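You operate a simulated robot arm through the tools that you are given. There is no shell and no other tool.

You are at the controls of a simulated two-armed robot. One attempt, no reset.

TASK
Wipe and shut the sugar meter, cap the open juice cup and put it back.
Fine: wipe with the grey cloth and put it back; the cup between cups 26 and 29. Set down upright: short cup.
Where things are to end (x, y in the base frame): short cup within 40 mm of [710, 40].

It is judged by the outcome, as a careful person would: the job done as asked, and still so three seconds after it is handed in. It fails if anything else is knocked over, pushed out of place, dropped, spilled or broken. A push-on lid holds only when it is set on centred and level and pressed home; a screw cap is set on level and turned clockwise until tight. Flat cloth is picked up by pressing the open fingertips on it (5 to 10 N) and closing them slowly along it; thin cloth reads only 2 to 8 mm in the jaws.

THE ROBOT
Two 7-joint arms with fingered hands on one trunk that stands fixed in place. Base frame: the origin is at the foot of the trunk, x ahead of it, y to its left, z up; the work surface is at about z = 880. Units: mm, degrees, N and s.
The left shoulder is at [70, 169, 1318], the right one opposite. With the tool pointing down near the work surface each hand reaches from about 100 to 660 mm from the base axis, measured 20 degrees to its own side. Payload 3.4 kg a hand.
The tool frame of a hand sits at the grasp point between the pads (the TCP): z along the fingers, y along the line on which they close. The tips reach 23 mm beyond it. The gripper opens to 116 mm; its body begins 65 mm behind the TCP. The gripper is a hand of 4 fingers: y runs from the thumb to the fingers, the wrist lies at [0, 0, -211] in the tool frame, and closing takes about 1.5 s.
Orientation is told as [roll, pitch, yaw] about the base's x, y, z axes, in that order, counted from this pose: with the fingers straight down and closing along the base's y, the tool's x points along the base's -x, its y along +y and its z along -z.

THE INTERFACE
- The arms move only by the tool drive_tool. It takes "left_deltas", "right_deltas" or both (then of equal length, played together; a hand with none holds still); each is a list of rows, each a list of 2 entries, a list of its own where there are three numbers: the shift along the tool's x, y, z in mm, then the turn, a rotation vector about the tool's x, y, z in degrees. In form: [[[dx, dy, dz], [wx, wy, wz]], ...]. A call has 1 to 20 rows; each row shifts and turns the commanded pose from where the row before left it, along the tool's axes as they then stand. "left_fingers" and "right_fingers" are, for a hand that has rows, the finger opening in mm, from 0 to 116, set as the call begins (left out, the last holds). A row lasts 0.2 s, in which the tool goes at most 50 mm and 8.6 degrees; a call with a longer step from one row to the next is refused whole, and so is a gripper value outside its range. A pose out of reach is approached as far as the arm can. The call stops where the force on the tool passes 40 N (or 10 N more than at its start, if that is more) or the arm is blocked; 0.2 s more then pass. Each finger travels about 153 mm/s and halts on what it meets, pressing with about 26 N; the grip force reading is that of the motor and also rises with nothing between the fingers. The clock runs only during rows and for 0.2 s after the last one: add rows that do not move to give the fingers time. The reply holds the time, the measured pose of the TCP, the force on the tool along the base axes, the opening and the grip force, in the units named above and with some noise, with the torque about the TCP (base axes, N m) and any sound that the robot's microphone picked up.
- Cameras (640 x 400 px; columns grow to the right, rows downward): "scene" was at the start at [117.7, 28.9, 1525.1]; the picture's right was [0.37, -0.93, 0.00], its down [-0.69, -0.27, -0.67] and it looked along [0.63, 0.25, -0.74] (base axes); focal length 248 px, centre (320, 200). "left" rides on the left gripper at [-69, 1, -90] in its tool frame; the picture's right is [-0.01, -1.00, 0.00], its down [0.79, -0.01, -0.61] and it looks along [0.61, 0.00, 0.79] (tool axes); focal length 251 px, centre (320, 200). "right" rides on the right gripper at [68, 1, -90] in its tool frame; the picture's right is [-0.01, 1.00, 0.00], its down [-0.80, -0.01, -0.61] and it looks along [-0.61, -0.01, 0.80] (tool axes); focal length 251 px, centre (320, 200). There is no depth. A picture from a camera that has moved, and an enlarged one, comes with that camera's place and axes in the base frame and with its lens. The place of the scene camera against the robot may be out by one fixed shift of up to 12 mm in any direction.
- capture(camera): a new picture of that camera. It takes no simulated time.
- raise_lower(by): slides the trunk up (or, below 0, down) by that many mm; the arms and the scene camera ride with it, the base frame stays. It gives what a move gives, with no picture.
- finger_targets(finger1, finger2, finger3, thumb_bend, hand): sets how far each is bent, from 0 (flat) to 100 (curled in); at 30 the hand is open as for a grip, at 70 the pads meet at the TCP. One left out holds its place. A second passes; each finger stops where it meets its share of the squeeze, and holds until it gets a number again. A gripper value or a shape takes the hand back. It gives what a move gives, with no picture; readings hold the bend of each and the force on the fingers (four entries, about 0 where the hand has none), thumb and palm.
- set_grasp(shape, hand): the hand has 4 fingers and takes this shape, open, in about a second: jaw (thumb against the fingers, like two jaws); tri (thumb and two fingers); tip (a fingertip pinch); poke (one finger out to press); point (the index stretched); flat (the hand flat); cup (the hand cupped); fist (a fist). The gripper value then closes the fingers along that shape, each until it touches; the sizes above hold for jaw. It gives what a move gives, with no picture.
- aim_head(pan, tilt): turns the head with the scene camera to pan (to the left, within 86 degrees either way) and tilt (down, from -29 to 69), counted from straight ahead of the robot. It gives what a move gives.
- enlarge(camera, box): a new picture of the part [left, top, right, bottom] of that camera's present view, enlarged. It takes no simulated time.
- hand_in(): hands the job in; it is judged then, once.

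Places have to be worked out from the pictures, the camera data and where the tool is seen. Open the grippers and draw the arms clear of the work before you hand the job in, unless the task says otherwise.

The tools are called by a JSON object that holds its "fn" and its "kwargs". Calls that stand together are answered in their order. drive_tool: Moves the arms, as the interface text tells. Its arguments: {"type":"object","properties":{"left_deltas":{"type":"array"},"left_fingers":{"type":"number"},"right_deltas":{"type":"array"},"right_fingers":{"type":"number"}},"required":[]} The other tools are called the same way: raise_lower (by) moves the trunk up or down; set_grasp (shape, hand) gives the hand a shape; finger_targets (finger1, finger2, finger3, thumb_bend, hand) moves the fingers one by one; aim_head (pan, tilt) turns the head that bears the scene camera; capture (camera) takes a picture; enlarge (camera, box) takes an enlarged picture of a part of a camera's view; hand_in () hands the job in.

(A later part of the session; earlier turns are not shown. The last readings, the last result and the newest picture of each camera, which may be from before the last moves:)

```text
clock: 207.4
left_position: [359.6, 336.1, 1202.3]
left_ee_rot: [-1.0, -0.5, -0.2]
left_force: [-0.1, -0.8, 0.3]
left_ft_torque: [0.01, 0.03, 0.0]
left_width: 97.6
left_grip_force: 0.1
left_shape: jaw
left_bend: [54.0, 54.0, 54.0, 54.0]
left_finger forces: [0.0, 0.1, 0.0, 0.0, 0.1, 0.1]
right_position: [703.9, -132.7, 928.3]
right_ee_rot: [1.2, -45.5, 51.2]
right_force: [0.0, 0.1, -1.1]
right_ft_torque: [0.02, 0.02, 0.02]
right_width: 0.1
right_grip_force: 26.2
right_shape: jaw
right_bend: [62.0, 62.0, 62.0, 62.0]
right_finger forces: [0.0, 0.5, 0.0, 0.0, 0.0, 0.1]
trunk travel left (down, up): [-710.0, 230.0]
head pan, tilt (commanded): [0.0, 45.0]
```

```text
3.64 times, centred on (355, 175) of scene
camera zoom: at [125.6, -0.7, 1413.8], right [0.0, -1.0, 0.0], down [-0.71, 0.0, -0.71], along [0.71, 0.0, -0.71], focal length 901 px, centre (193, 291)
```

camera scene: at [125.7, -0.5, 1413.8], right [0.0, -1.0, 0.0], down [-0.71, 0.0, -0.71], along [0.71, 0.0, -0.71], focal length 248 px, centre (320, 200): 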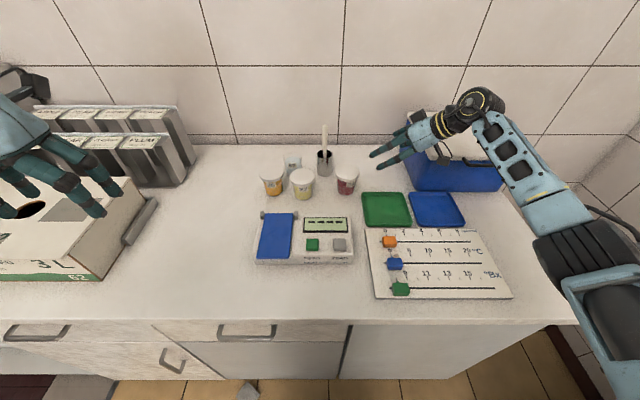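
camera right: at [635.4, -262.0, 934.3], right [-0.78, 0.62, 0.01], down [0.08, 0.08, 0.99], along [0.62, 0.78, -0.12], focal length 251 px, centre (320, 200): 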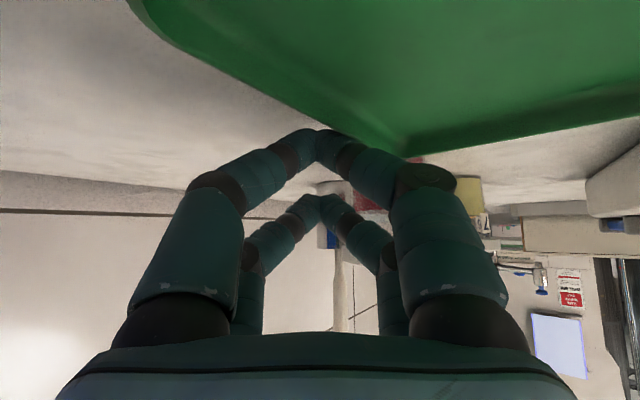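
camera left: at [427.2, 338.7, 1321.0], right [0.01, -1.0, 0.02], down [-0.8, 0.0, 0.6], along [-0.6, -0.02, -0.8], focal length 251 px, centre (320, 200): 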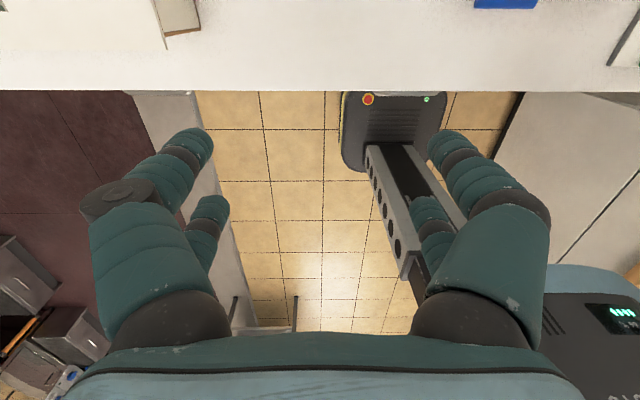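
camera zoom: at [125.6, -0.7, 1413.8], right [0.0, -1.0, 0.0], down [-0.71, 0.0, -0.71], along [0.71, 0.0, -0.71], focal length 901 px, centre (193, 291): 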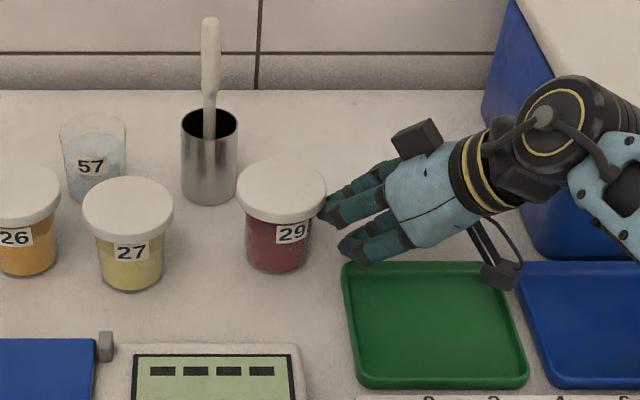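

Cup 29 slides upright, moved about 8 mm. Push another 8 mm.

{"fn": "drive_tool", "kwargs": {"right_deltas": [[[-1.5, 1.7, 1.5], [0, 0, 0]], [[-1.5, 1.7, 1.5], [0, 0, 0]], [[-1.4, 1.6, 1.4], [0, 0, 0]], [[0, 0, 0], [0, 0, 0]]]}}

{"fn": "enlarge", "kwargs": {"camera": "scene", "box": [290, 120, 420, 230]}}

```text
clock: 208.4
left_position: [359.3, 336.6, 1200.9]
left_ee_rot: [-0.9, -0.4, -0.1]
left_force: [-0.5, 0.4, -0.4]
left_ft_torque: [-0.03, 0.04, -0.01]
left_width: 98.0
left_grip_force: 0.1
left_shape: jaw
left_bend: [54.0, 54.0, 54.0, 54.0]
left_finger forces: [0.0, 0.0, 0.0, 0.1, 0.1, 0.0]
right_position: [703.2, -126.7, 926.4]
right_ee_rot: [1.1, -45.4, 51.1]
right_force: [-0.6, -0.4, -0.3]
right_ft_torque: [0.01, 0.04, 0.03]
right_width: 0.0
right_grip_force: 25.8
right_shape: jaw
right_bend: [62.0, 62.0, 62.0, 62.0]
right_finger forces: [0.0, 0.4, 0.1, 0.0, 0.0, 0.0]
trunk travel left (down, up): [-710.0, 230.0]
head pan, tilt (commanded): [0.0, 45.0]
```

```text
3.64 times, centred on (355, 175) of scene
camera zoom: at [125.7, -0.7, 1413.8], right [0.0, -1.0, 0.0], down [-0.71, 0.0, -0.71], along [0.71, 0.0, -0.71], focal length 901 px, centre (193, 291)
```

zoom: 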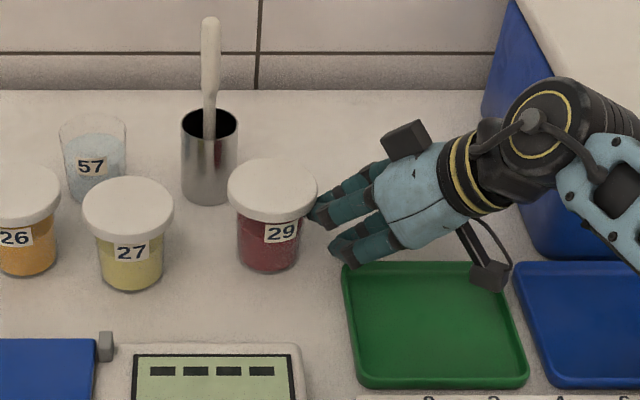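

Cup 29 is back within about 2 mm of its original place. Retreat the right hand away (−y) and then up.

{"fn": "drive_tool", "kwargs": {"right_deltas": [[[5.5, -6.3, -5.5], [0, 0, 0]], [[5.5, -6.3, -5.5], [0, 0, 0]], [[-15, 0, -15], [0, 0, 0]], [[-25, 0, -25], [0, 0, 0]], [[-25, 0, -25], [0, 0, 0]], [[-25, 0, -25], [0, 0, 0]], [[-25, 0, -25], [0, 0, 0]], [[0, 0, 0], [0, 0, 0]]]}}

{"fn": "raise_lower", "kwargs": {"by": 15}}

{"fn": "enlarge", "kwargs": {"camera": "scene", "box": [220, 120, 420, 290]}}

{"fn": "enlarge", "kwargs": {"camera": "scene", "box": [260, 130, 370, 220]}}

```text
clock: 210.2
left_position: [359.2, 337.0, 1201.2]
left_ee_rot: [-0.8, -0.2, -0.1]
left_force: [0.5, 0.1, 0.3]
left_ft_torque: [-0.02, 0.04, 0.05]
left_width: 97.8
left_grip_force: 0.1
left_shape: jaw
left_bend: [54.0, 54.0, 54.0, 54.0]
left_finger forces: [0.1, 0.0, 0.0, 0.0, 0.1, 0.0]
right_position: [705.6, -148.4, 1089.8]
right_ee_rot: [1.2, -45.5, 51.0]
right_force: [-0.1, -0.4, -0.2]
right_ft_torque: [0.0, -0.02, 0.01]
right_width: 0.1
right_grip_force: 25.6
right_shape: jaw
right_bend: [62.0, 62.0, 62.0, 62.0]
right_finger forces: [0.1, 0.1, 0.0, 0.0, 0.1, 0.0]
trunk travel left (down, up): [-710.0, 230.0]
head pan, tilt (commanded): [0.0, 45.0]
```

```text
clock: 210.8
left_position: [358.1, 335.4, 1216.7]
left_ee_rot: [-0.8, -0.3, -0.1]
left_force: [-1.0, 0.4, -1.1]
left_ft_torque: [0.02, 0.03, 0.03]
left_width: 97.9
left_grip_force: 0.0
left_shape: jaw
left_bend: [54.0, 54.0, 54.0, 54.0]
left_finger forces: [0.0, 0.0, 0.0, 0.1, 0.0, 0.1]
right_position: [705.0, -148.4, 1104.7]
right_ee_rot: [1.1, -45.5, 50.9]
right_force: [-0.8, -0.5, -1.1]
right_ft_torque: [0.01, -0.03, 0.01]
right_width: 0.0
right_grip_force: 25.6
right_shape: jaw
right_bend: [62.0, 62.0, 62.0, 62.0]
right_finger forces: [0.0, 0.1, 0.1, 0.1, 0.0, 0.1]
trunk travel left (down, up): [-725.0, 215.0]
head pan, tilt (commanded): [0.0, 45.0]
```

```text
2.35 times, centred on (320, 205) of scene
camera zoom: at [125.6, -0.6, 1428.8], right [0.0, -1.0, 0.0], down [-0.71, 0.0, -0.71], along [0.71, 0.0, -0.71], focal length 583 px, centre (320, 188)
```

zoom: 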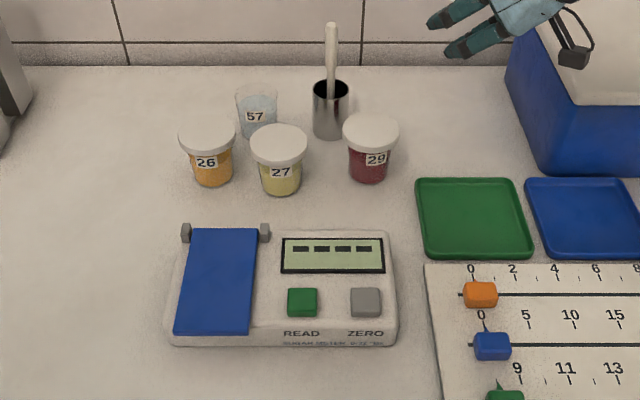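

```text
4.44 times, centred on (315, 175) of scene
camera zoom: at [125.6, -0.6, 1428.8], right [0.0, -1.0, 0.0], down [-0.71, 0.0, -0.71], along [0.71, 0.0, -0.71], focal length 1102 px, centre (342, 311)
```

zoom: 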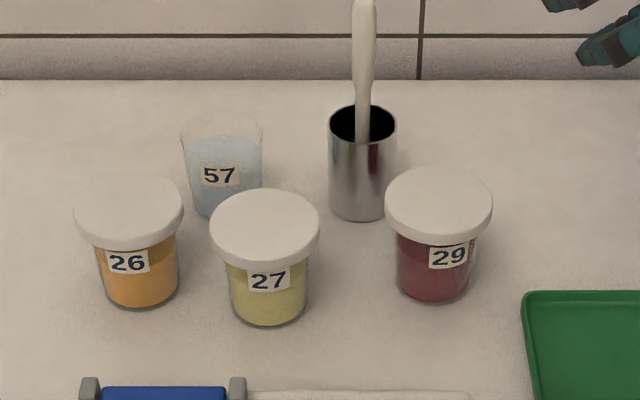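

Cup 29 is back at its original pixel position, cup 27 stands between 26 and 29 (about 20 mm from the target point), and the meter is shut. Now for the cloth on the floor: I'll retract both arms toward the body, starting with the right hand up and back while the left hand moves back off the counter.

{"fn": "drive_tool", "kwargs": {"right_deltas": [[[8.5, 21.1, -31.2], [0, 0, 0]], [[8.5, 21.1, -31.2], [0, 0, 0]], [[8.5, 21.1, -31.2], [0, 0, 0]], [[8.5, 21.1, -31.2], [0, 0, 0]], [[8.5, 21.1, -31.2], [0, 0, 0]], [[8.5, 21.1, -31.2], [0, 0, 0]], [[0, 0, 0], [0, 0, 0]]], "left_deltas": [[[30, 10, 0], [0, 0, 0]], [[30, 10, 0], [0, 0, 0]], [[30, 15, 0], [0, 0, 0]], [[25, 20, 10], [0, 0, 0]], [[0, 20, 30], [0, 0, 0]], [[0, 15, 30], [0, 0, 0]], [[0, 0, 0], [0, 0, 0]]], "left_fingers": 60}}

{"fn": "capture", "kwargs": {"camera": "scene"}}

```text
clock: 212.4
left_position: [245.5, 427.2, 1144.4]
left_ee_rot: [-1.0, -0.4, -0.1]
left_force: [-0.3, -0.6, 1.1]
left_ft_torque: [0.01, 0.01, -0.01]
left_width: 60.2
left_grip_force: 0.0
left_shape: jaw
left_bend: [72.0, 72.0, 72.0, 75.0]
left_finger forces: [0.0, 0.1, 0.1, 0.0, 0.0, 0.0]
right_position: [503.1, -203.6, 1203.5]
right_ee_rot: [1.1, -45.5, 51.1]
right_force: [0.2, 0.1, -0.4]
right_ft_torque: [-0.01, 0.03, -0.02]
right_width: 0.0
right_grip_force: 25.6
right_shape: jaw
right_bend: [62.0, 62.0, 62.0, 62.0]
right_finger forces: [0.0, 0.0, 0.0, 0.0, 0.0, 0.0]
trunk travel left (down, up): [-725.0, 215.0]
head pan, tilt (commanded): [0.0, 45.0]
```

```text
taken
camera scene: at [125.6, -0.8, 1428.8], right [0.0, -1.0, 0.0], down [-0.71, 0.0, -0.71], along [0.71, 0.0, -0.71], focal length 248 px, centre (320, 200)
```

scene: 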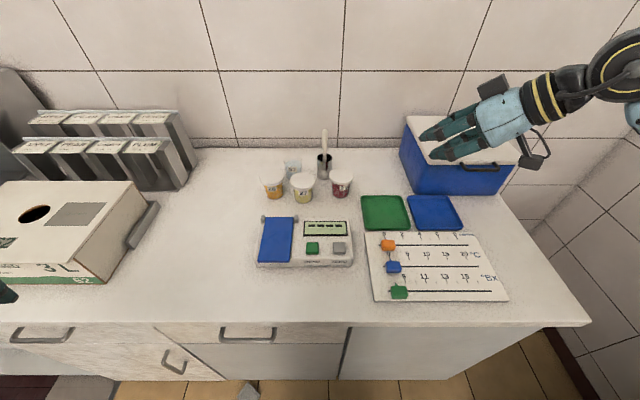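

Next I'll bring the right hand back to [350, −250, 1050] and return it to tool-down.

{"fn": "drive_tool", "kwargs": {"right_deltas": [[[33.3, 15, 1.8], [0, 0, 0]], [[33.3, 15, 1.8], [0, 0, 0]], [[33.3, 15, 1.8], [0, 0, 0]], [[33.3, 15, 1.8], [0, 0, 0]], [[33.3, 15, 1.8], [0, 0, 0]], [[33.3, 15, 1.8], [0, 0, 0]], [[0, 0, 0], [0, 7.6, 0]], [[0, 0, 0], [0, 7.6, 0]], [[0, 0, 0], [0, 7.6, 0]], [[0, 0, 0], [0, 7.6, 0]], [[0, 0, 0], [0, 7.6, 0]], [[0, 0, 0], [0, 7.5, 0]], [[0, 0, 0], [0, 0, 7.3]], [[0, 0, 0], [0, 0, 7.3]], [[0, 0, 0], [0, 0, 7.3]], [[0, 0, 0], [0, 0, 7.3]], [[0, 0, 0], [0, 0, 7.3]], [[0, 0, 0], [0, 0, 7.3]], [[0, 0, 0], [0, 0, 7.3]], [[0, 0, 0], [0, 0, 0]]]}}

{"fn": "capture", "kwargs": {"camera": "scene"}}

```text
clock: 216.6
left_position: [244.4, 425.7, 1144.8]
left_ee_rot: [-0.9, -0.4, -0.1]
left_force: [0.1, -1.0, 0.8]
left_ft_torque: [-0.02, -0.01, -0.01]
left_width: 60.5
left_grip_force: 0.1
left_shape: jaw
left_bend: [72.0, 72.0, 72.0, 75.0]
left_finger forces: [0.0, 0.0, 0.0, 0.1, 0.1, 0.0]
right_position: [351.9, -254.6, 1051.3]
right_ee_rot: [0.5, 0.6, 0.6]
right_force: [0.5, -0.2, -0.2]
right_ft_torque: [-0.01, -0.01, -0.01]
right_width: 0.0
right_grip_force: 26.3
right_shape: jaw
right_bend: [62.0, 62.0, 62.0, 62.0]
right_finger forces: [0.0, 0.1, 0.0, 0.0, 0.0, 0.0]
right hand out of reach, approached as far as the arm can: row 6
trunk travel left (down, up): [-725.0, 215.0]
head pan, tilt (commanded): [0.0, 45.0]
```

```text
taken
camera scene: at [125.6, -0.5, 1428.8], right [0.0, -1.0, 0.0], down [-0.71, 0.0, -0.71], along [0.71, 0.0, -0.71], focal length 248 px, centre (320, 200)
```

scene: 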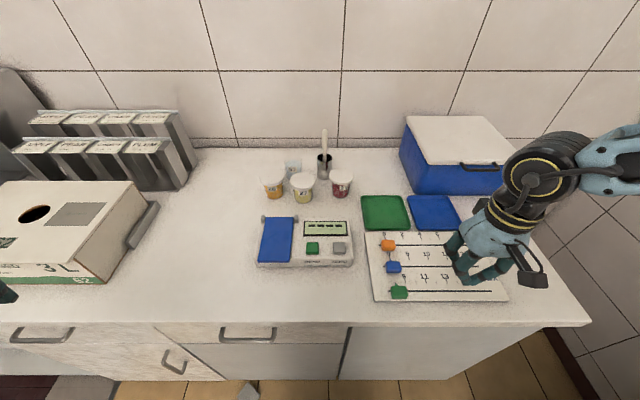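

{"fn": "drive_tool", "kwargs": {"right_deltas": [[[20, -33, 0], [0, 0, 0]], [[22, -33, 0], [0, 0, 0]], [[22, -33, 0], [0, 0, 0]], [[22, -33, 0], [0, 0, 0]], [[22, -33, 0], [0, 0, 0]], [[0, 0, 0], [0, 0, 0]]], "left_deltas": [[[0, 0, 20], [0, 0, 0]], [[0, 0, 20], [0, 0, 0]], [[0, 0, 20], [0, 0, 0]], [[0, 0, 20], [0, 0, 0]], [[0, 0, 20], [0, 0, 0]], [[0, 0, 0], [0, 0, 0]]]}}

{"fn": "aim_head", "kwargs": {"pan": 60, "tilt": 50}}

{"fn": "capture", "kwargs": {"camera": "scene"}}

{"fn": "aim_head", "kwargs": {"pan": -60, "tilt": 50}}

{"fn": "capture", "kwargs": {"camera": "scene"}}

```text
clock: 218.0
left_position: [245.9, 424.4, 1044.3]
left_ee_rot: [-0.9, -0.3, -0.1]
left_force: [0.5, -0.6, 0.8]
left_ft_torque: [-0.01, -0.05, 0.03]
left_width: 60.3
left_grip_force: 0.1
left_shape: jaw
left_bend: [72.0, 72.0, 72.0, 75.0]
left_finger forces: [0.0, 0.0, 0.0, 0.1, 0.0, 0.0]
right_position: [247.0, -417.8, 1050.0]
right_ee_rot: [0.5, 0.6, 0.6]
right_force: [0.5, 0.9, -0.2]
right_ft_torque: [-0.02, -0.01, -0.01]
right_width: 0.0
right_grip_force: 26.1
right_shape: jaw
right_bend: [62.0, 62.0, 62.0, 62.0]
right_finger forces: [0.0, 0.1, 0.0, 0.0, 0.0, 0.0]
trunk travel left (down, up): [-725.0, 215.0]
head pan, tilt (commanded): [0.0, 45.0]
```

```text
clock: 219.3
left_position: [246.4, 424.2, 1044.9]
left_ee_rot: [-0.9, -0.4, -0.2]
left_force: [0.6, 0.3, 0.2]
left_ft_torque: [0.0, 0.02, -0.02]
left_width: 60.2
left_grip_force: 0.1
left_shape: jaw
left_bend: [72.0, 72.0, 72.0, 75.0]
left_finger forces: [0.0, 0.0, 0.0, 0.1, 0.1, 0.0]
right_position: [246.2, -419.1, 1050.9]
right_ee_rot: [0.5, 0.6, 0.7]
right_force: [-0.5, 0.7, -0.2]
right_ft_torque: [0.03, 0.01, -0.03]
right_width: 0.0
right_grip_force: 25.8
right_shape: jaw
right_bend: [62.0, 62.0, 62.0, 62.0]
right_finger forces: [0.0, 0.0, 0.0, 0.0, 0.1, 0.0]
trunk travel left (down, up): [-725.0, 215.0]
head pan, tilt (commanded): [60.0, 50.0]
```

```text
taken
camera scene: at [82.7, 66.1, 1421.9], right [0.87, -0.5, 0.0], down [-0.38, -0.66, -0.64], along [0.32, 0.56, -0.77], focal length 248 px, centre (320, 200)
```

scene: 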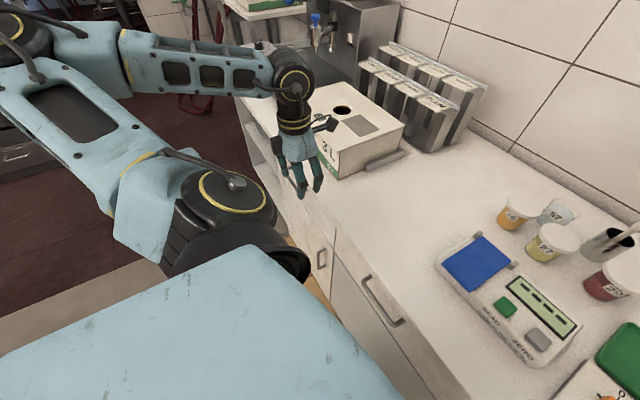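

```text
clock: 221.3
left_position: [244.8, 424.4, 1043.5]
left_ee_rot: [-0.9, -0.4, -0.2]
left_force: [0.1, 0.4, -0.5]
left_ft_torque: [-0.03, 0.02, 0.0]
left_width: 60.3
left_grip_force: 0.2
left_shape: jaw
left_bend: [72.0, 72.0, 72.0, 75.0]
left_finger forces: [0.1, 0.0, 0.1, 0.0, 0.0, 0.0]
right_position: [246.3, -420.1, 1051.9]
right_ee_rot: [0.6, 0.6, 0.7]
right_force: [-0.3, -0.6, -0.3]
right_ft_torque: [0.02, 0.01, 0.01]
right_width: 0.1
right_grip_force: 26.3
right_shape: jaw
right_bend: [62.0, 62.0, 62.0, 62.0]
right_finger forces: [0.0, 0.0, 0.0, 0.0, 0.1, 0.0]
trunk travel left (down, up): [-725.0, 215.0]
head pan, tilt (commanded): [-60.0, 50.0]
```

```text
taken
camera scene: at [82.7, -67.2, 1421.9], right [-0.87, -0.5, 0.0], down [-0.38, 0.66, -0.64], along [0.32, -0.56, -0.77], focal length 248 px, centre (320, 200)
```

scene: 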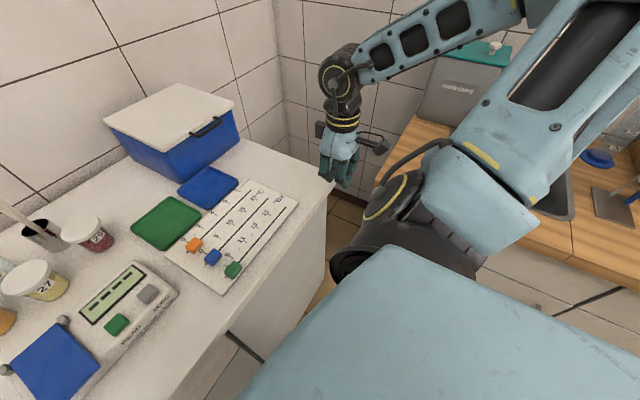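

The views show both arms free in front of the counter. I'll pull the left hand back slightly more, lower it relative to the shoulder, and pitch it −20° (so its camera stays clear of the counter edge).

{"fn": "drive_tool", "kwargs": {"left_deltas": [[[20, 0, 0], [0, 0, 0]], [[10, 0, 30], [0, -4, 0]], [[0, 0, 35], [0, -4, 0]], [[0, 0, 35], [0, -4, 0]], [[0, 0, 35], [0, -4, 0]], [[0, 0, 35], [0, -4, 0]], [[0, 0, 0], [0, 0, 0]]]}}

{"fn": "aim_head", "kwargs": {"pan": 50, "tilt": 60}}

{"fn": "capture", "kwargs": {"camera": "scene"}}

```text
clock: 222.9
left_position: [245.9, 428.3, 876.9]
left_ee_rot: [-1.0, -20.4, 0.3]
left_force: [-0.3, -0.7, 0.2]
left_ft_torque: [0.02, -0.01, 0.01]
left_width: 60.7
left_grip_force: 0.0
left_shape: jaw
left_bend: [72.0, 72.0, 72.0, 75.0]
left_finger forces: [0.0, 0.1, 0.0, 0.0, 0.0, 0.1]
left hand out of reach, approached as far as the arm can: row 2, 3
right_position: [247.0, -419.8, 1052.2]
right_ee_rot: [0.5, 0.6, 0.7]
right_force: [0.1, 0.5, 0.0]
right_ft_torque: [0.01, 0.02, -0.01]
right_width: 0.1
right_grip_force: 26.1
right_shape: jaw
right_bend: [62.0, 62.0, 62.0, 62.0]
right_finger forces: [0.0, 0.1, 0.1, 0.1, 0.1, 0.0]
trunk travel left (down, up): [-725.0, 215.0]
head pan, tilt (commanded): [-60.0, 50.0]
```

```text
clock: 224.8
left_position: [246.6, 429.2, 878.2]
left_ee_rot: [-1.0, -20.4, 0.1]
left_force: [-0.1, 0.1, -0.1]
left_ft_torque: [-0.02, 0.01, 0.0]
left_width: 60.4
left_grip_force: 0.1
left_shape: jaw
left_bend: [72.0, 72.0, 72.0, 75.0]
left_finger forces: [0.0, 0.0, 0.1, 0.0, 0.0, 0.0]
right_position: [246.6, -418.7, 1052.0]
right_ee_rot: [0.5, 0.6, 0.7]
right_force: [-0.5, -0.6, -1.3]
right_ft_torque: [0.0, -0.03, 0.01]
right_width: 0.1
right_grip_force: 25.6
right_shape: jaw
right_bend: [62.0, 62.0, 62.0, 62.0]
right_finger forces: [0.1, 0.0, 0.1, 0.1, 0.0, 0.0]
trunk travel left (down, up): [-725.0, 215.0]
head pan, tilt (commanded): [50.0, 60.0]
```

```text
taken
camera scene: at [87.0, 50.4, 1409.3], right [0.77, -0.64, 0.0], down [-0.56, -0.66, -0.5], along [0.32, 0.38, -0.87], focal length 248 px, centre (320, 200)
```

scene: 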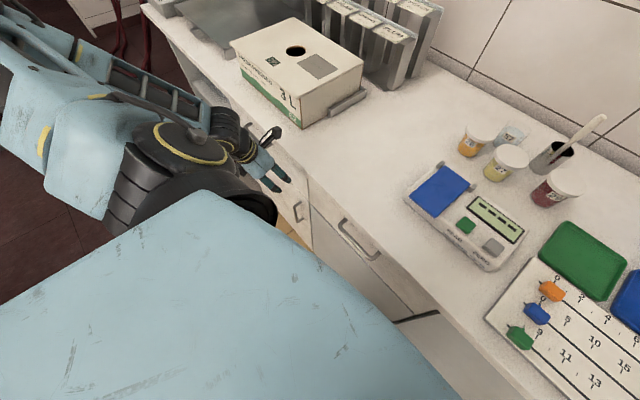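

I'll pull the right hand back and down a bit as well, so that everything stays ahead of the counter edge when the trunk lowers.

{"fn": "drive_tool", "kwargs": {"right_deltas": [[[10, 0, 37], [0, 0, 0]], [[10, 0, 37], [0, 0, 0]], [[10, 0, 37], [0, 0, 0]], [[10, 0, 37], [0, 0, 0]], [[0, 0, 0], [0, 0, 0]]], "left_deltas": [[[12, 0, 0], [0, 0, 0]], [[10, 0, 0], [0, 0, 0]], [[0, 0, 0], [0, 0, 0]], [[0, 0, 0], [0, 0, 0]], [[0, 0, 0], [0, 0, 0]]]}}

{"fn": "aim_head", "kwargs": {"pan": -50, "tilt": 60}}

{"fn": "capture", "kwargs": {"camera": "scene"}}

```text
clock: 226.0
left_position: [225.3, 430.8, 868.4]
left_ee_rot: [-1.0, -20.4, 0.3]
left_force: [0.0, 0.3, -0.8]
left_ft_torque: [0.0, 0.0, 0.0]
left_width: 60.4
left_grip_force: 0.0
left_shape: jaw
left_bend: [72.0, 72.0, 72.0, 75.0]
left_finger forces: [0.1, 0.1, 0.0, 0.1, 0.0, 0.0]
right_position: [202.5, -419.8, 904.9]
right_ee_rot: [0.5, 0.5, 0.7]
right_force: [0.2, 0.2, 0.3]
right_ft_torque: [-0.01, 0.04, 0.05]
right_width: 0.3
right_grip_force: 26.4
right_shape: jaw
right_bend: [62.0, 62.0, 62.0, 62.0]
right_finger forces: [0.0, 0.0, 0.1, 0.1, 0.1, 0.1]
trunk travel left (down, up): [-725.0, 215.0]
head pan, tilt (commanded): [50.0, 60.0]
```

```text
clock: 227.7
left_position: [225.4, 430.8, 868.2]
left_ee_rot: [-1.0, -20.4, 0.2]
left_force: [0.4, -0.6, -0.1]
left_ft_torque: [-0.02, -0.01, 0.0]
left_width: 60.2
left_grip_force: 0.0
left_shape: jaw
left_bend: [72.0, 72.0, 72.0, 75.0]
left_finger forces: [0.0, 0.0, 0.1, 0.1, 0.0, 0.1]
right_position: [202.4, -418.0, 904.8]
right_ee_rot: [0.5, 0.6, 0.7]
right_force: [-1.1, 0.2, 0.0]
right_ft_torque: [0.02, 0.04, -0.01]
right_width: 0.0
right_grip_force: 26.0
right_shape: jaw
right_bend: [62.0, 62.0, 62.0, 62.0]
right_finger forces: [0.0, 0.0, 0.0, 0.0, 0.0, 0.0]
trunk travel left (down, up): [-725.0, 215.0]
head pan, tilt (commanded): [-50.0, 60.0]
```

```text
taken
camera scene: at [87.0, -51.6, 1409.3], right [-0.77, -0.64, 0.0], down [-0.56, 0.66, -0.5], along [0.32, -0.38, -0.87], focal length 248 px, centre (320, 200)
```

scene: 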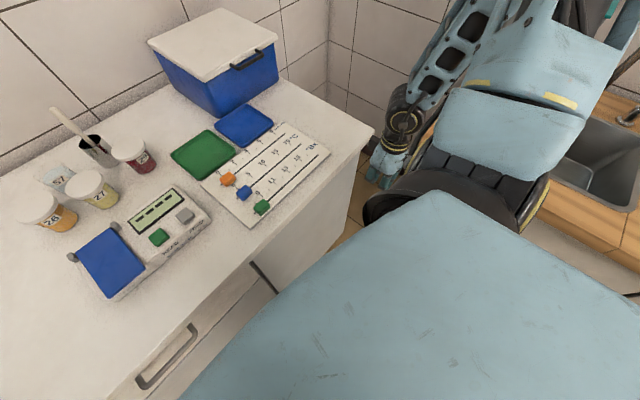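

All clear of the counter. I'll lower the trunk in stages, checking forces.

{"fn": "raise_lower", "kwargs": {"by": -250}}

{"fn": "aim_head", "kwargs": {"pan": 40, "tilt": 60}}

{"fn": "capture", "kwargs": {"camera": "scene"}}

{"fn": "capture", "kwargs": {"camera": "left"}}

```text
clock: 230.3
left_position: [225.1, 431.0, 619.8]
left_ee_rot: [-1.0, -20.3, 0.2]
left_force: [0.1, 0.1, -0.2]
left_ft_torque: [0.0, -0.02, 0.04]
left_width: 60.4
left_grip_force: 0.1
left_shape: jaw
left_bend: [72.0, 72.0, 72.0, 75.0]
left_finger forces: [0.0, 0.1, 0.0, 0.0, 0.0, 0.1]
right_position: [203.0, -419.6, 654.3]
right_ee_rot: [0.4, 0.7, 0.7]
right_force: [0.7, 0.1, 0.2]
right_ft_torque: [-0.01, -0.02, 0.03]
right_width: 0.2
right_grip_force: 25.7
right_shape: jaw
right_bend: [62.0, 62.0, 62.0, 62.0]
right_finger forces: [0.1, 0.0, 0.1, 0.0, 0.0, 0.0]
trunk travel left (down, up): [-475.0, 465.0]
head pan, tilt (commanded): [-50.0, 60.0]
```

```text
clock: 232.0
left_position: [226.1, 431.1, 619.7]
left_ee_rot: [-1.0, -20.5, 0.3]
left_force: [-0.4, -0.8, 0.1]
left_ft_torque: [-0.02, -0.02, 0.01]
left_width: 60.2
left_grip_force: 0.0
left_shape: jaw
left_bend: [72.0, 72.0, 72.0, 75.0]
left_finger forces: [0.0, 0.0, 0.0, 0.0, 0.0, 0.0]
right_position: [203.6, -419.4, 654.6]
right_ee_rot: [0.5, 0.6, 0.7]
right_force: [-0.3, 0.3, 0.5]
right_ft_torque: [0.0, -0.02, -0.02]
right_width: 0.0
right_grip_force: 26.3
right_shape: jaw
right_bend: [62.0, 62.0, 62.0, 62.0]
right_finger forces: [0.1, 0.1, 0.1, 0.0, 0.0, 0.0]
trunk travel left (down, up): [-475.0, 465.0]
head pan, tilt (commanded): [40.0, 60.0]
```

```text
taken
camera scene: at [95.2, 42.2, 1159.3], right [0.64, -0.77, 0.0], down [-0.66, -0.56, -0.5], along [0.38, 0.32, -0.87], focal length 248 px, centre (320, 200)
```

scene: 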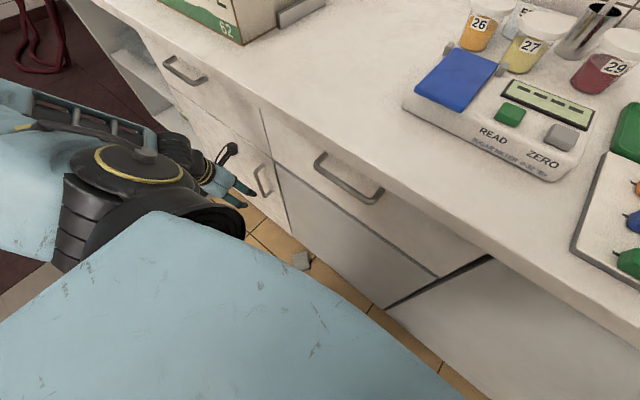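

```text
taken
camera left: at [258.8, 432.4, 727.4], right [0.01, -1.0, 0.02], down [-0.96, 0.0, 0.29], along [-0.29, -0.02, -0.96], focal length 251 px, centre (320, 200)
```

left: 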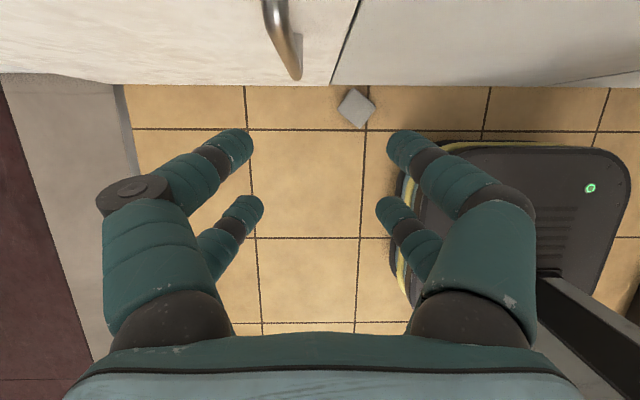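

The left camera now sees the cloth on the floor, centred near [300, 320] and turned about 35°. No contact so far; I'll lower the trunk another 400.

{"fn": "raise_lower", "kwargs": {"by": -400}}

{"fn": "capture", "kwargs": {"camera": "left"}}

{"fn": "capture", "kwargs": {"camera": "scene"}}

```text
clock: 235.8
left_position: [226.0, 430.9, 219.3]
left_ee_rot: [-1.0, -20.4, 0.2]
left_force: [0.0, -0.3, 0.7]
left_ft_torque: [-0.01, 0.0, 0.0]
left_width: 60.4
left_grip_force: 0.0
left_shape: jaw
left_bend: [72.0, 72.0, 72.0, 75.0]
left_finger forces: [0.0, 0.0, 0.1, 0.0, 0.0, 0.0]
right_position: [204.2, -417.4, 254.1]
right_ee_rot: [0.5, 0.6, 0.7]
right_force: [0.4, 0.7, -0.5]
right_ft_torque: [0.01, 0.03, 0.0]
right_width: 0.0
right_grip_force: 26.3
right_shape: jaw
right_bend: [62.0, 62.0, 62.0, 62.0]
right_finger forces: [0.1, 0.0, 0.1, 0.1, 0.0, 0.0]
trunk travel left (down, up): [-75.0, 865.0]
head pan, tilt (commanded): [40.0, 60.0]
```

```text
taken
camera left: at [258.8, 432.4, 327.4], right [0.01, -1.0, 0.02], down [-0.96, 0.0, 0.29], along [-0.29, -0.02, -0.96], focal length 251 px, centre (320, 200)
```

left: 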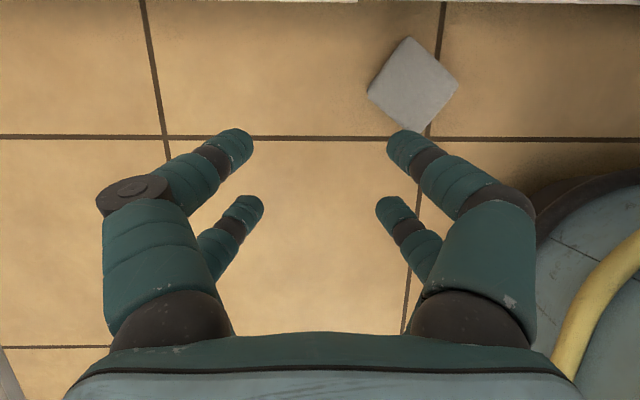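

```text
taken
camera scene: at [95.2, 42.2, 759.4], right [0.64, -0.77, 0.0], down [-0.66, -0.56, -0.5], along [0.38, 0.32, -0.87], focal length 248 px, centre (320, 200)
```

scene: 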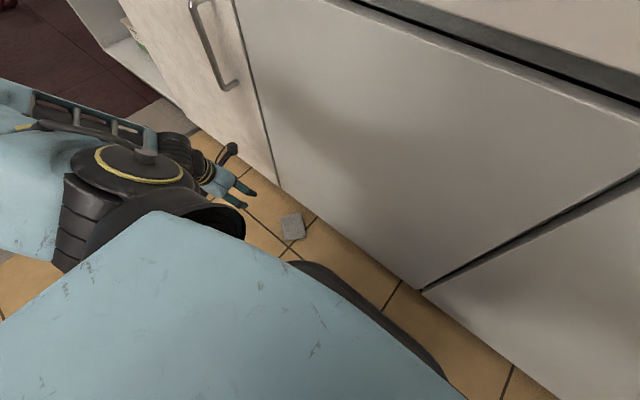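

The pad's centre is near [297, 319] with its long side at about 57°. I'll yaw the left hand +50°, narrow the fingers to 34 mm, and move above it, keeping clear of the door.

{"fn": "drive_tool", "kwargs": {"left_deltas": [[[0, 0, 0], [-2.5, 0, -6.7]], [[0, 0, 0], [-2.5, 0, -6.7]], [[0, 0, 0], [-2.5, 0, -6.7]], [[0, 0, 0], [-2.5, 0, -6.7]], [[0, 0, 0], [-2.5, 0, -6.7]], [[0, 0, 0], [-2.5, 0, -6.7]], [[0, 0, 0], [-2.5, 0, -6.7]], [[0, 0, 0], [0, 6.4, 0]], [[0, 0, 0], [0, 0, 0]]], "left_fingers": 36}}

{"fn": "capture", "kwargs": {"camera": "left"}}

```text
clock: 237.8
left_position: [225.0, 430.9, 219.8]
left_ee_rot: [-0.6, -13.3, 50.1]
left_force: [-0.7, 0.3, 0.1]
left_ft_torque: [-0.04, 0.02, -0.02]
left_width: 36.5
left_grip_force: 0.0
left_shape: jaw
left_bend: [73.0, 73.0, 73.0, 77.0]
left_finger forces: [0.0, 0.0, 0.0, 0.0, 0.0, 0.0]
right_position: [202.6, -418.4, 254.4]
right_ee_rot: [0.6, 0.6, 0.6]
right_force: [0.0, 0.1, 0.1]
right_ft_torque: [0.0, 0.0, 0.0]
right_width: 0.0
right_grip_force: 25.7
right_shape: jaw
right_bend: [62.0, 62.0, 62.0, 62.0]
right_finger forces: [0.1, 0.0, 0.0, 0.0, 0.0, 0.1]
trunk travel left (down, up): [-75.0, 865.0]
head pan, tilt (commanded): [40.0, 60.0]
```

```text
taken
camera left: at [254.7, 466.3, 322.6], right [0.77, -0.64, 0.01], down [-0.58, -0.7, 0.41], along [-0.25, -0.32, -0.91], focal length 251 px, centre (320, 200)
```

left: 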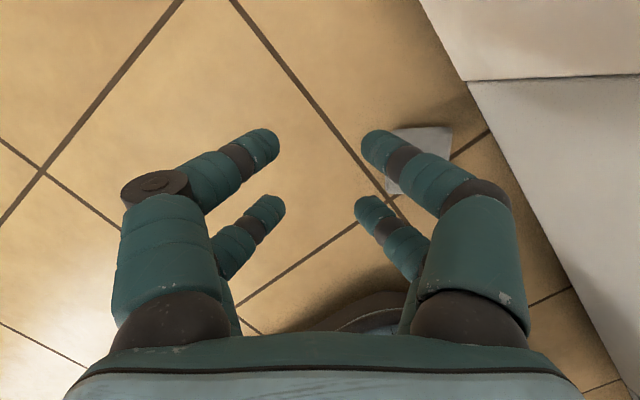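

Reachable. Move above the cloth at about [288, 316, 110].

{"fn": "drive_tool", "kwargs": {"left_deltas": [[[14.5, -24.4, 19], [0, 0, 0]], [[14.5, -24.4, 19], [0, 0, 0]], [[14.5, -24.4, 19], [0, 0, 0]], [[14.5, -24.4, 19], [0, 0, 0]], [[14.5, -24.4, 19], [0, 0, 0]], [[0, 0, 0], [0, 0, 0]]]}}

{"fn": "capture", "kwargs": {"camera": "left"}}

{"fn": "capture", "kwargs": {"camera": "scene"}}

```text
clock: 239.2
left_position: [287.6, 312.7, 113.0]
left_ee_rot: [-0.4, -13.2, 50.1]
left_force: [-21.2, 0.0, 4.0]
left_ft_torque: [-0.07, -0.89, -0.46]
left_width: 32.2
left_grip_force: 0.0
left_shape: jaw
left_bend: [73.0, 73.0, 73.0, 77.0]
left_finger forces: [0.0, 0.0, 0.1, 0.0, 21.6, 0.0]
right_position: [203.6, -419.3, 255.2]
right_ee_rot: [0.6, 0.5, 0.9]
right_force: [0.3, -0.4, 0.0]
right_ft_torque: [-0.01, 0.01, 0.0]
right_width: 0.0
right_grip_force: 26.2
right_shape: jaw
right_bend: [62.0, 62.0, 62.0, 62.0]
right_finger forces: [0.0, 0.0, 0.1, 0.0, 0.1, 0.1]
trunk travel left (down, up): [-75.0, 865.0]
head pan, tilt (commanded): [40.0, 60.0]
```

```text
taken
camera left: at [317.2, 349.2, 215.3], right [0.77, -0.64, 0.01], down [-0.58, -0.7, 0.41], along [-0.25, -0.32, -0.91], focal length 251 px, centre (320, 200)
```

left: 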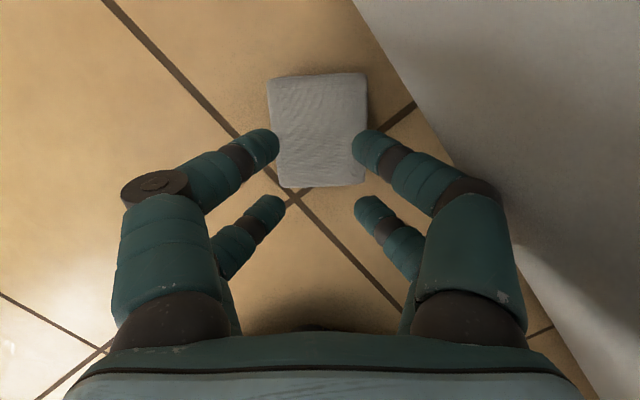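

```text
taken
camera scene: at [94.5, 42.1, 759.5], right [0.64, -0.77, 0.0], down [-0.66, -0.56, -0.5], along [0.38, 0.32, -0.87], focal length 248 px, centre (320, 200)
```

scene: 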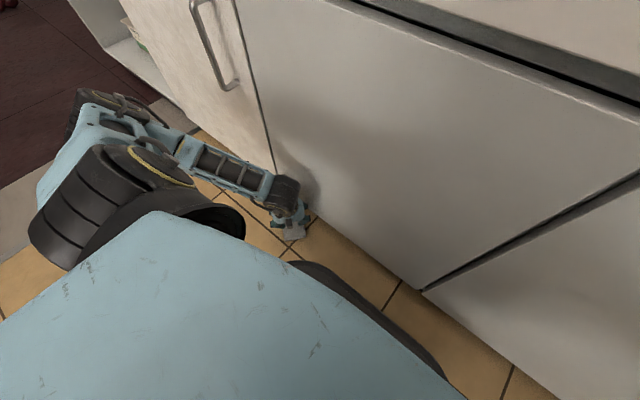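

The thumb's knuckle is touching the cabinet door. I'll move away from it; then, with closed fingers, I'll press lightly on the cloth and drag it clear of the door first.

{"fn": "drive_tool", "kwargs": {"left_deltas": [[[7.5, 9.2, 0], [0, 0, 0]], [[5, 6, 0], [0, 0, 0]], [[0, 0, 0], [0, 0, 0]]]}}

{"fn": "drive_tool", "kwargs": {"left_deltas": [[[0, 0, 0], [0, 0, 0]], [[0, 0, 0], [0, 0, 0]], [[0, 0, 0], [0, 0, 0]]], "left_fingers": 10}}

{"fn": "capture", "kwargs": {"camera": "left"}}

```text
clock: 240.0
left_position: [269.8, 314.6, 110.0]
left_ee_rot: [-0.4, -13.3, 50.2]
left_force: [-0.1, -0.6, 0.1]
left_ft_torque: [-0.01, -0.01, -0.02]
left_width: 35.9
left_grip_force: 0.1
left_shape: jaw
left_bend: [73.0, 73.0, 73.0, 77.0]
left_finger forces: [0.1, 0.0, 0.1, 0.0, 0.0, 0.0]
right_position: [202.4, -418.8, 254.6]
right_ee_rot: [0.6, 0.7, 0.7]
right_force: [-0.2, -0.4, 0.3]
right_ft_torque: [0.0, -0.02, -0.01]
right_width: 0.0
right_grip_force: 26.2
right_shape: jaw
right_bend: [62.0, 62.0, 62.0, 62.0]
right_finger forces: [0.0, 0.1, 0.0, 0.0, 0.1, 0.0]
trunk travel left (down, up): [-75.0, 865.0]
head pan, tilt (commanded): [40.0, 60.0]
```

```text
clock: 240.8
left_position: [269.4, 315.1, 107.8]
left_ee_rot: [-0.6, -13.3, 50.1]
left_force: [0.5, -0.3, -0.7]
left_ft_torque: [0.0, -0.01, -0.02]
left_width: 10.3
left_grip_force: 0.0
left_shape: jaw
left_bend: [72.0, 72.0, 72.0, 73.0]
left_finger forces: [0.0, 0.1, 0.0, 0.0, 0.0, 0.0]
right_position: [203.7, -418.5, 253.9]
right_ee_rot: [0.4, 0.7, 0.7]
right_force: [-0.1, 0.0, -0.3]
right_ft_torque: [0.0, 0.01, 0.02]
right_width: 0.0
right_grip_force: 26.0
right_shape: jaw
right_bend: [62.0, 62.0, 62.0, 62.0]
right_finger forces: [0.0, 0.0, 0.0, 0.0, 0.0, 0.1]
trunk travel left (down, up): [-75.0, 865.0]
head pan, tilt (commanded): [40.0, 60.0]
```

```text
taken
camera left: at [298.4, 351.1, 211.9], right [0.77, -0.64, 0.01], down [-0.58, -0.7, 0.41], along [-0.25, -0.32, -0.91], focal length 251 px, centre (320, 200)
```

left: 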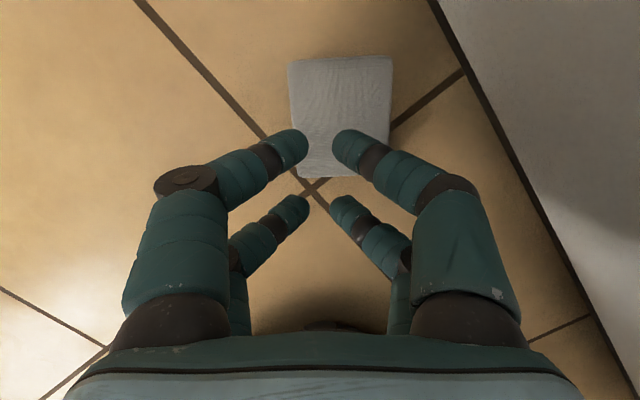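

Clear of the door. With a narrow opening there's room for a direct pinch: I'll move over the pad at [287, 320] with 20 mm opening and lower toward it.

{"fn": "drive_tool", "kwargs": {"left_deltas": [[[-14.6, -10.3, 0], [0, 0, 0]], [[0, 0, 15], [0, 0, 0]], [[0, 0, 15], [0, 0, 0]], [[0, 0, 10], [0, 0, 0]], [[0, 0, 0], [0, 0, 0]]], "left_fingers": 22}}

{"fn": "capture", "kwargs": {"camera": "left"}}

```text
clock: 242.0
left_position: [292.5, 325.8, 72.4]
left_ee_rot: [-0.5, -13.3, 50.2]
left_force: [0.6, -0.2, -0.2]
left_ft_torque: [0.0, -0.03, -0.03]
left_width: 21.7
left_grip_force: 0.0
left_shape: jaw
left_bend: [73.0, 73.0, 73.0, 76.0]
left_finger forces: [0.1, 0.0, 0.0, 0.0, 0.0, 0.1]
right_position: [203.3, -420.1, 254.6]
right_ee_rot: [0.5, 0.5, 0.7]
right_force: [-0.2, 0.1, -0.1]
right_ft_torque: [0.0, -0.03, 0.0]
right_width: 0.0
right_grip_force: 25.8
right_shape: jaw
right_bend: [62.0, 62.0, 62.0, 62.0]
right_finger forces: [0.0, 0.0, 0.1, 0.1, 0.0, 0.0]
trunk travel left (down, up): [-75.0, 865.0]
head pan, tilt (commanded): [40.0, 60.0]
```

```text
taken
camera left: at [321.5, 361.4, 176.1], right [0.77, -0.64, 0.01], down [-0.58, -0.7, 0.41], along [-0.25, -0.32, -0.91], focal length 251 px, centre (320, 200)
```

left: 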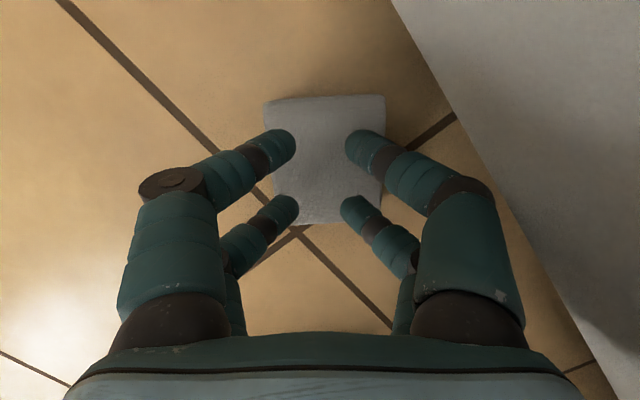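

All four tips are above the pad. Lower gently to contact.

{"fn": "drive_tool", "kwargs": {"left_deltas": [[[0, 0, 8], [0, 0, 0]], [[0, 0, 6], [0, 0, 0]], [[0, 0, 2], [0, 0, 0]], [[0, 0, 0], [0, 0, 0]]]}}

```text
clock: 243.0
left_position: [295.0, 328.1, 56.7]
left_ee_rot: [-0.6, -13.3, 50.1]
left_force: [-3.1, -1.3, 11.1]
left_ft_torque: [-0.11, 0.26, 0.01]
left_width: 22.5
left_grip_force: 0.1
left_shape: jaw
left_bend: [73.0, 74.0, 73.0, 76.0]
left_finger forces: [0.0, 7.5, 2.8, 0.1, 0.1, 0.0]
right_position: [203.6, -418.9, 254.0]
right_ee_rot: [0.5, 0.6, 0.7]
right_force: [-0.2, 0.8, -0.8]
right_ft_torque: [-0.02, 0.04, 0.01]
right_width: 0.0
right_grip_force: 26.5
right_shape: jaw
right_bend: [62.0, 62.0, 62.0, 62.0]
right_finger forces: [0.1, 0.0, 0.0, 0.1, 0.0, 0.0]
trunk travel left (down, up): [-75.0, 865.0]
head pan, tilt (commanded): [40.0, 60.0]
```

Contact with 11 N on the two lower fingertips. I'll ease slightly and close slowly.

{"fn": "drive_tool", "kwargs": {"left_deltas": [[[0, 0, -0.4], [0, 0, 0]]], "left_fingers": 19}}

{"fn": "drive_tool", "kwargs": {"left_deltas": [[[0, 0, 0], [0, 0, 0]]], "left_fingers": 16}}

{"fn": "drive_tool", "kwargs": {"left_deltas": [[[0, 0, 0], [0, 0, 0]]], "left_fingers": 13}}

{"fn": "drive_tool", "kwargs": {"left_deltas": [[[0, 0, 0], [0, 0, 0]]], "left_fingers": 10}}

{"fn": "drive_tool", "kwargs": {"left_deltas": [[[0, 0, 0], [0, 0, 0]]], "left_fingers": 7}}

{"fn": "drive_tool", "kwargs": {"left_deltas": [[[0, 0, 0], [0, 0, 0]]], "left_fingers": 4}}

{"fn": "capture", "kwargs": {"camera": "left"}}

```text
clock: 243.4
left_position: [294.5, 328.1, 58.2]
left_ee_rot: [-0.5, -13.4, 50.1]
left_force: [0.4, 1.6, 5.2]
left_ft_torque: [-0.01, 0.06, 0.01]
left_width: 19.8
left_grip_force: 0.0
left_shape: jaw
left_bend: [73.0, 73.0, 73.0, 76.0]
left_finger forces: [0.1, 3.5, 1.4, 0.1, 0.0, 0.0]
right_position: [202.7, -419.6, 254.0]
right_ee_rot: [0.4, 0.6, 0.7]
right_force: [-0.2, -0.6, 0.2]
right_ft_torque: [0.0, -0.02, 0.0]
right_width: 0.2
right_grip_force: 26.4
right_shape: jaw
right_bend: [62.0, 62.0, 62.0, 62.0]
right_finger forces: [0.1, 0.0, 0.0, 0.0, 0.1, 0.0]
trunk travel left (down, up): [-75.0, 865.0]
head pan, tilt (commanded): [40.0, 60.0]
```

```text
clock: 243.8
left_position: [295.3, 328.2, 59.2]
left_ee_rot: [-0.5, -13.4, 50.0]
left_force: [-0.3, 1.7, 6.1]
left_ft_torque: [0.02, 0.17, -0.03]
left_width: 16.9
left_grip_force: 0.0
left_shape: jaw
left_bend: [72.0, 73.0, 72.0, 75.0]
left_finger forces: [0.1, 5.5, 0.8, 0.1, 0.0, 0.0]
right_position: [203.3, -420.7, 254.0]
right_ee_rot: [0.5, 0.6, 0.7]
right_force: [0.0, 0.1, 0.2]
right_ft_torque: [0.02, -0.03, 0.03]
right_width: 0.0
right_grip_force: 25.6
right_shape: jaw
right_bend: [62.0, 62.0, 62.0, 62.0]
right_finger forces: [0.0, 0.0, 0.0, 0.1, 0.1, 0.0]
trunk travel left (down, up): [-75.0, 865.0]
head pan, tilt (commanded): [40.0, 60.0]
```

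```text
clock: 244.2
left_position: [293.9, 328.7, 58.8]
left_ee_rot: [-0.5, -13.5, 50.2]
left_force: [-2.0, 2.4, 9.1]
left_ft_torque: [0.07, 0.26, -0.04]
left_width: 14.2
left_grip_force: 0.1
left_shape: jaw
left_bend: [72.0, 72.0, 72.0, 74.0]
left_finger forces: [0.0, 8.3, 0.0, 0.1, 0.0, 0.0]
right_position: [203.6, -418.5, 254.0]
right_ee_rot: [0.5, 0.6, 0.7]
right_force: [0.4, -0.3, 0.3]
right_ft_torque: [0.02, 0.01, 0.01]
right_width: 0.0
right_grip_force: 26.2
right_shape: jaw
right_bend: [62.0, 62.0, 62.0, 62.0]
right_finger forces: [0.0, 0.0, 0.0, 0.1, 0.0, 0.0]
trunk travel left (down, up): [-75.0, 865.0]
head pan, tilt (commanded): [40.0, 60.0]
```

```text
clock: 244.6
left_position: [294.8, 328.5, 58.0]
left_ee_rot: [-0.5, -13.3, 50.1]
left_force: [-2.3, 2.4, 10.5]
left_ft_torque: [0.1, 0.35, -0.09]
left_width: 11.2
left_grip_force: 0.0
left_shape: jaw
left_bend: [72.0, 72.0, 72.0, 73.0]
left_finger forces: [0.0, 11.1, 0.1, 0.1, 0.0, 0.0]
right_position: [203.0, -419.4, 253.3]
right_ee_rot: [0.5, 0.5, 0.6]
right_force: [-0.1, 0.1, 0.9]
right_ft_torque: [0.0, -0.02, 0.0]
right_width: 0.0
right_grip_force: 25.7
right_shape: jaw
right_bend: [62.0, 62.0, 62.0, 62.0]
right_finger forces: [0.0, 0.0, 0.0, 0.0, 0.0, 0.0]
trunk travel left (down, up): [-75.0, 865.0]
head pan, tilt (commanded): [40.0, 60.0]
```

```text
clock: 245.0
left_position: [295.3, 329.4, 58.8]
left_ee_rot: [-0.6, -13.4, 50.1]
left_force: [-4.7, 2.7, 14.1]
left_ft_torque: [0.08, 0.48, -0.09]
left_width: 8.8
left_grip_force: 0.0
left_shape: jaw
left_bend: [71.0, 72.0, 71.0, 72.0]
left_finger forces: [0.1, 14.3, 0.0, 0.0, 0.1, 0.0]
right_position: [203.2, -418.8, 254.9]
right_ee_rot: [0.5, 0.5, 0.7]
right_force: [0.3, 0.1, 0.6]
right_ft_torque: [-0.03, -0.01, 0.01]
right_width: 0.3
right_grip_force: 26.1
right_shape: jaw
right_bend: [62.0, 62.0, 62.0, 62.0]
right_finger forces: [0.1, 0.1, 0.1, 0.0, 0.1, 0.0]
trunk travel left (down, up): [-75.0, 865.0]
head pan, tilt (commanded): [40.0, 60.0]
```

```text
clock: 245.4
left_position: [294.5, 327.6, 58.8]
left_ee_rot: [-0.5, -13.4, 50.2]
left_force: [-5.4, 3.7, 18.3]
left_ft_torque: [0.08, 0.6, -0.1]
left_width: 5.9
left_grip_force: 0.1
left_shape: jaw
left_bend: [71.0, 71.0, 71.0, 71.0]
left_finger forces: [0.0, 17.8, 0.0, 0.0, 0.0, 0.0]
right_position: [202.7, -419.5, 255.0]
right_ee_rot: [0.7, 0.5, 0.7]
right_force: [-0.4, 0.0, 0.8]
right_ft_torque: [-0.02, -0.01, 0.04]
right_width: 0.0
right_grip_force: 25.6
right_shape: jaw
right_bend: [62.0, 62.0, 62.0, 62.0]
right_finger forces: [0.0, 0.0, 0.0, 0.1, 0.0, 0.0]
trunk travel left (down, up): [-75.0, 865.0]
head pan, tilt (commanded): [40.0, 60.0]
```

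```text
taken
camera left: at [323.0, 364.1, 162.3], right [0.77, -0.64, 0.01], down [-0.58, -0.7, 0.41], along [-0.25, -0.32, -0.91], focal length 251 px, centre (320, 200)
```

left: 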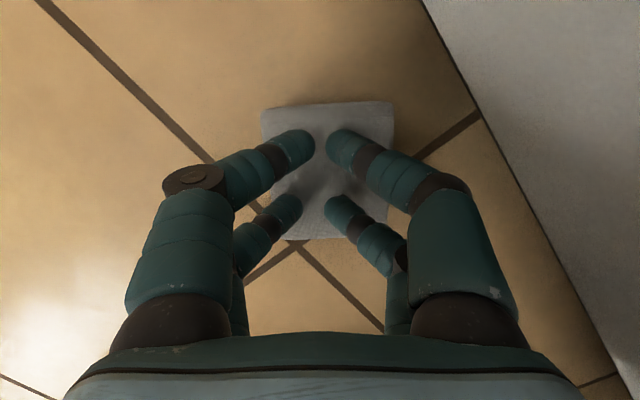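

Only one lower fingertip is loaded. I'll ease up a little and complete the closing to see whether a fold is pinched.

{"fn": "drive_tool", "kwargs": {"left_deltas": [[[0, 0, -1], [0, 0, 0]], [[0, 0, 0], [0, 0, 0]]], "left_fingers": 2}}

{"fn": "drive_tool", "kwargs": {"left_deltas": [[[0, 0, 0], [0, 0, 0]], [[0, 0, 0], [0, 0, 0]], [[0, 0, 0], [0, 0, 0]]], "left_fingers": 0}}

{"fn": "capture", "kwargs": {"camera": "left"}}

```text
clock: 246.0
left_position: [294.2, 327.5, 58.3]
left_ee_rot: [-0.5, -13.4, 50.0]
left_force: [0.1, 0.2, 0.1]
left_ft_torque: [-0.01, 0.03, 0.0]
left_width: 0.0
left_grip_force: 26.3
left_shape: jaw
left_bend: [61.0, 74.0, 69.0, 60.0]
left_finger forces: [0.1, 0.0, 0.1, 0.1, 0.0, 0.0]
right_position: [202.3, -418.8, 253.1]
right_ee_rot: [0.5, 0.6, 0.7]
right_force: [0.0, 0.6, -0.1]
right_ft_torque: [0.04, 0.02, 0.0]
right_width: 0.1
right_grip_force: 26.2
right_shape: jaw
right_bend: [62.0, 62.0, 62.0, 62.0]
right_finger forces: [0.0, 0.0, 0.0, 0.0, 0.0, 0.1]
trunk travel left (down, up): [-75.0, 865.0]
head pan, tilt (commanded): [40.0, 60.0]
```

```text
clock: 246.8
left_position: [294.1, 328.4, 58.6]
left_ee_rot: [-0.5, -13.2, 50.1]
left_force: [0.3, 0.4, 0.3]
left_ft_torque: [-0.02, 0.0, 0.03]
left_width: 0.1
left_grip_force: 26.0
left_shape: jaw
left_bend: [61.0, 74.0, 69.0, 60.0]
left_finger forces: [0.0, 0.1, 0.0, 0.0, 0.0, 0.1]
right_position: [202.0, -418.4, 254.6]
right_ee_rot: [0.4, 0.6, 0.6]
right_force: [0.0, -0.3, -0.1]
right_ft_torque: [0.04, -0.02, 0.02]
right_width: 0.0
right_grip_force: 26.0
right_shape: jaw
right_bend: [62.0, 62.0, 62.0, 62.0]
right_finger forces: [0.0, 0.0, 0.1, 0.0, 0.0, 0.0]
trunk travel left (down, up): [-75.0, 865.0]
head pan, tilt (commanded): [40.0, 60.0]
```

```text
taken
camera left: at [323.0, 364.2, 162.0], right [0.77, -0.64, 0.01], down [-0.58, -0.7, 0.41], along [-0.25, -0.32, -0.91], focal length 251 px, centre (320, 200)
```

left: 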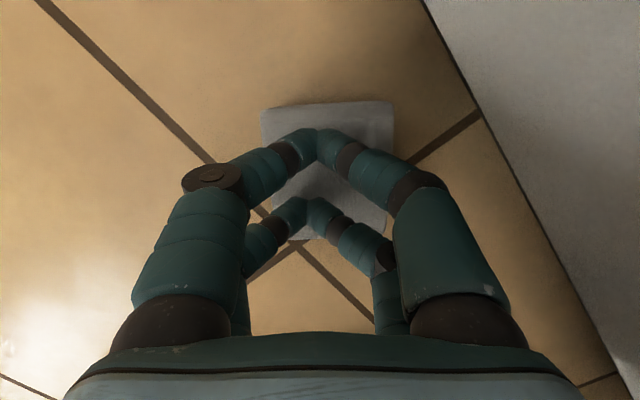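

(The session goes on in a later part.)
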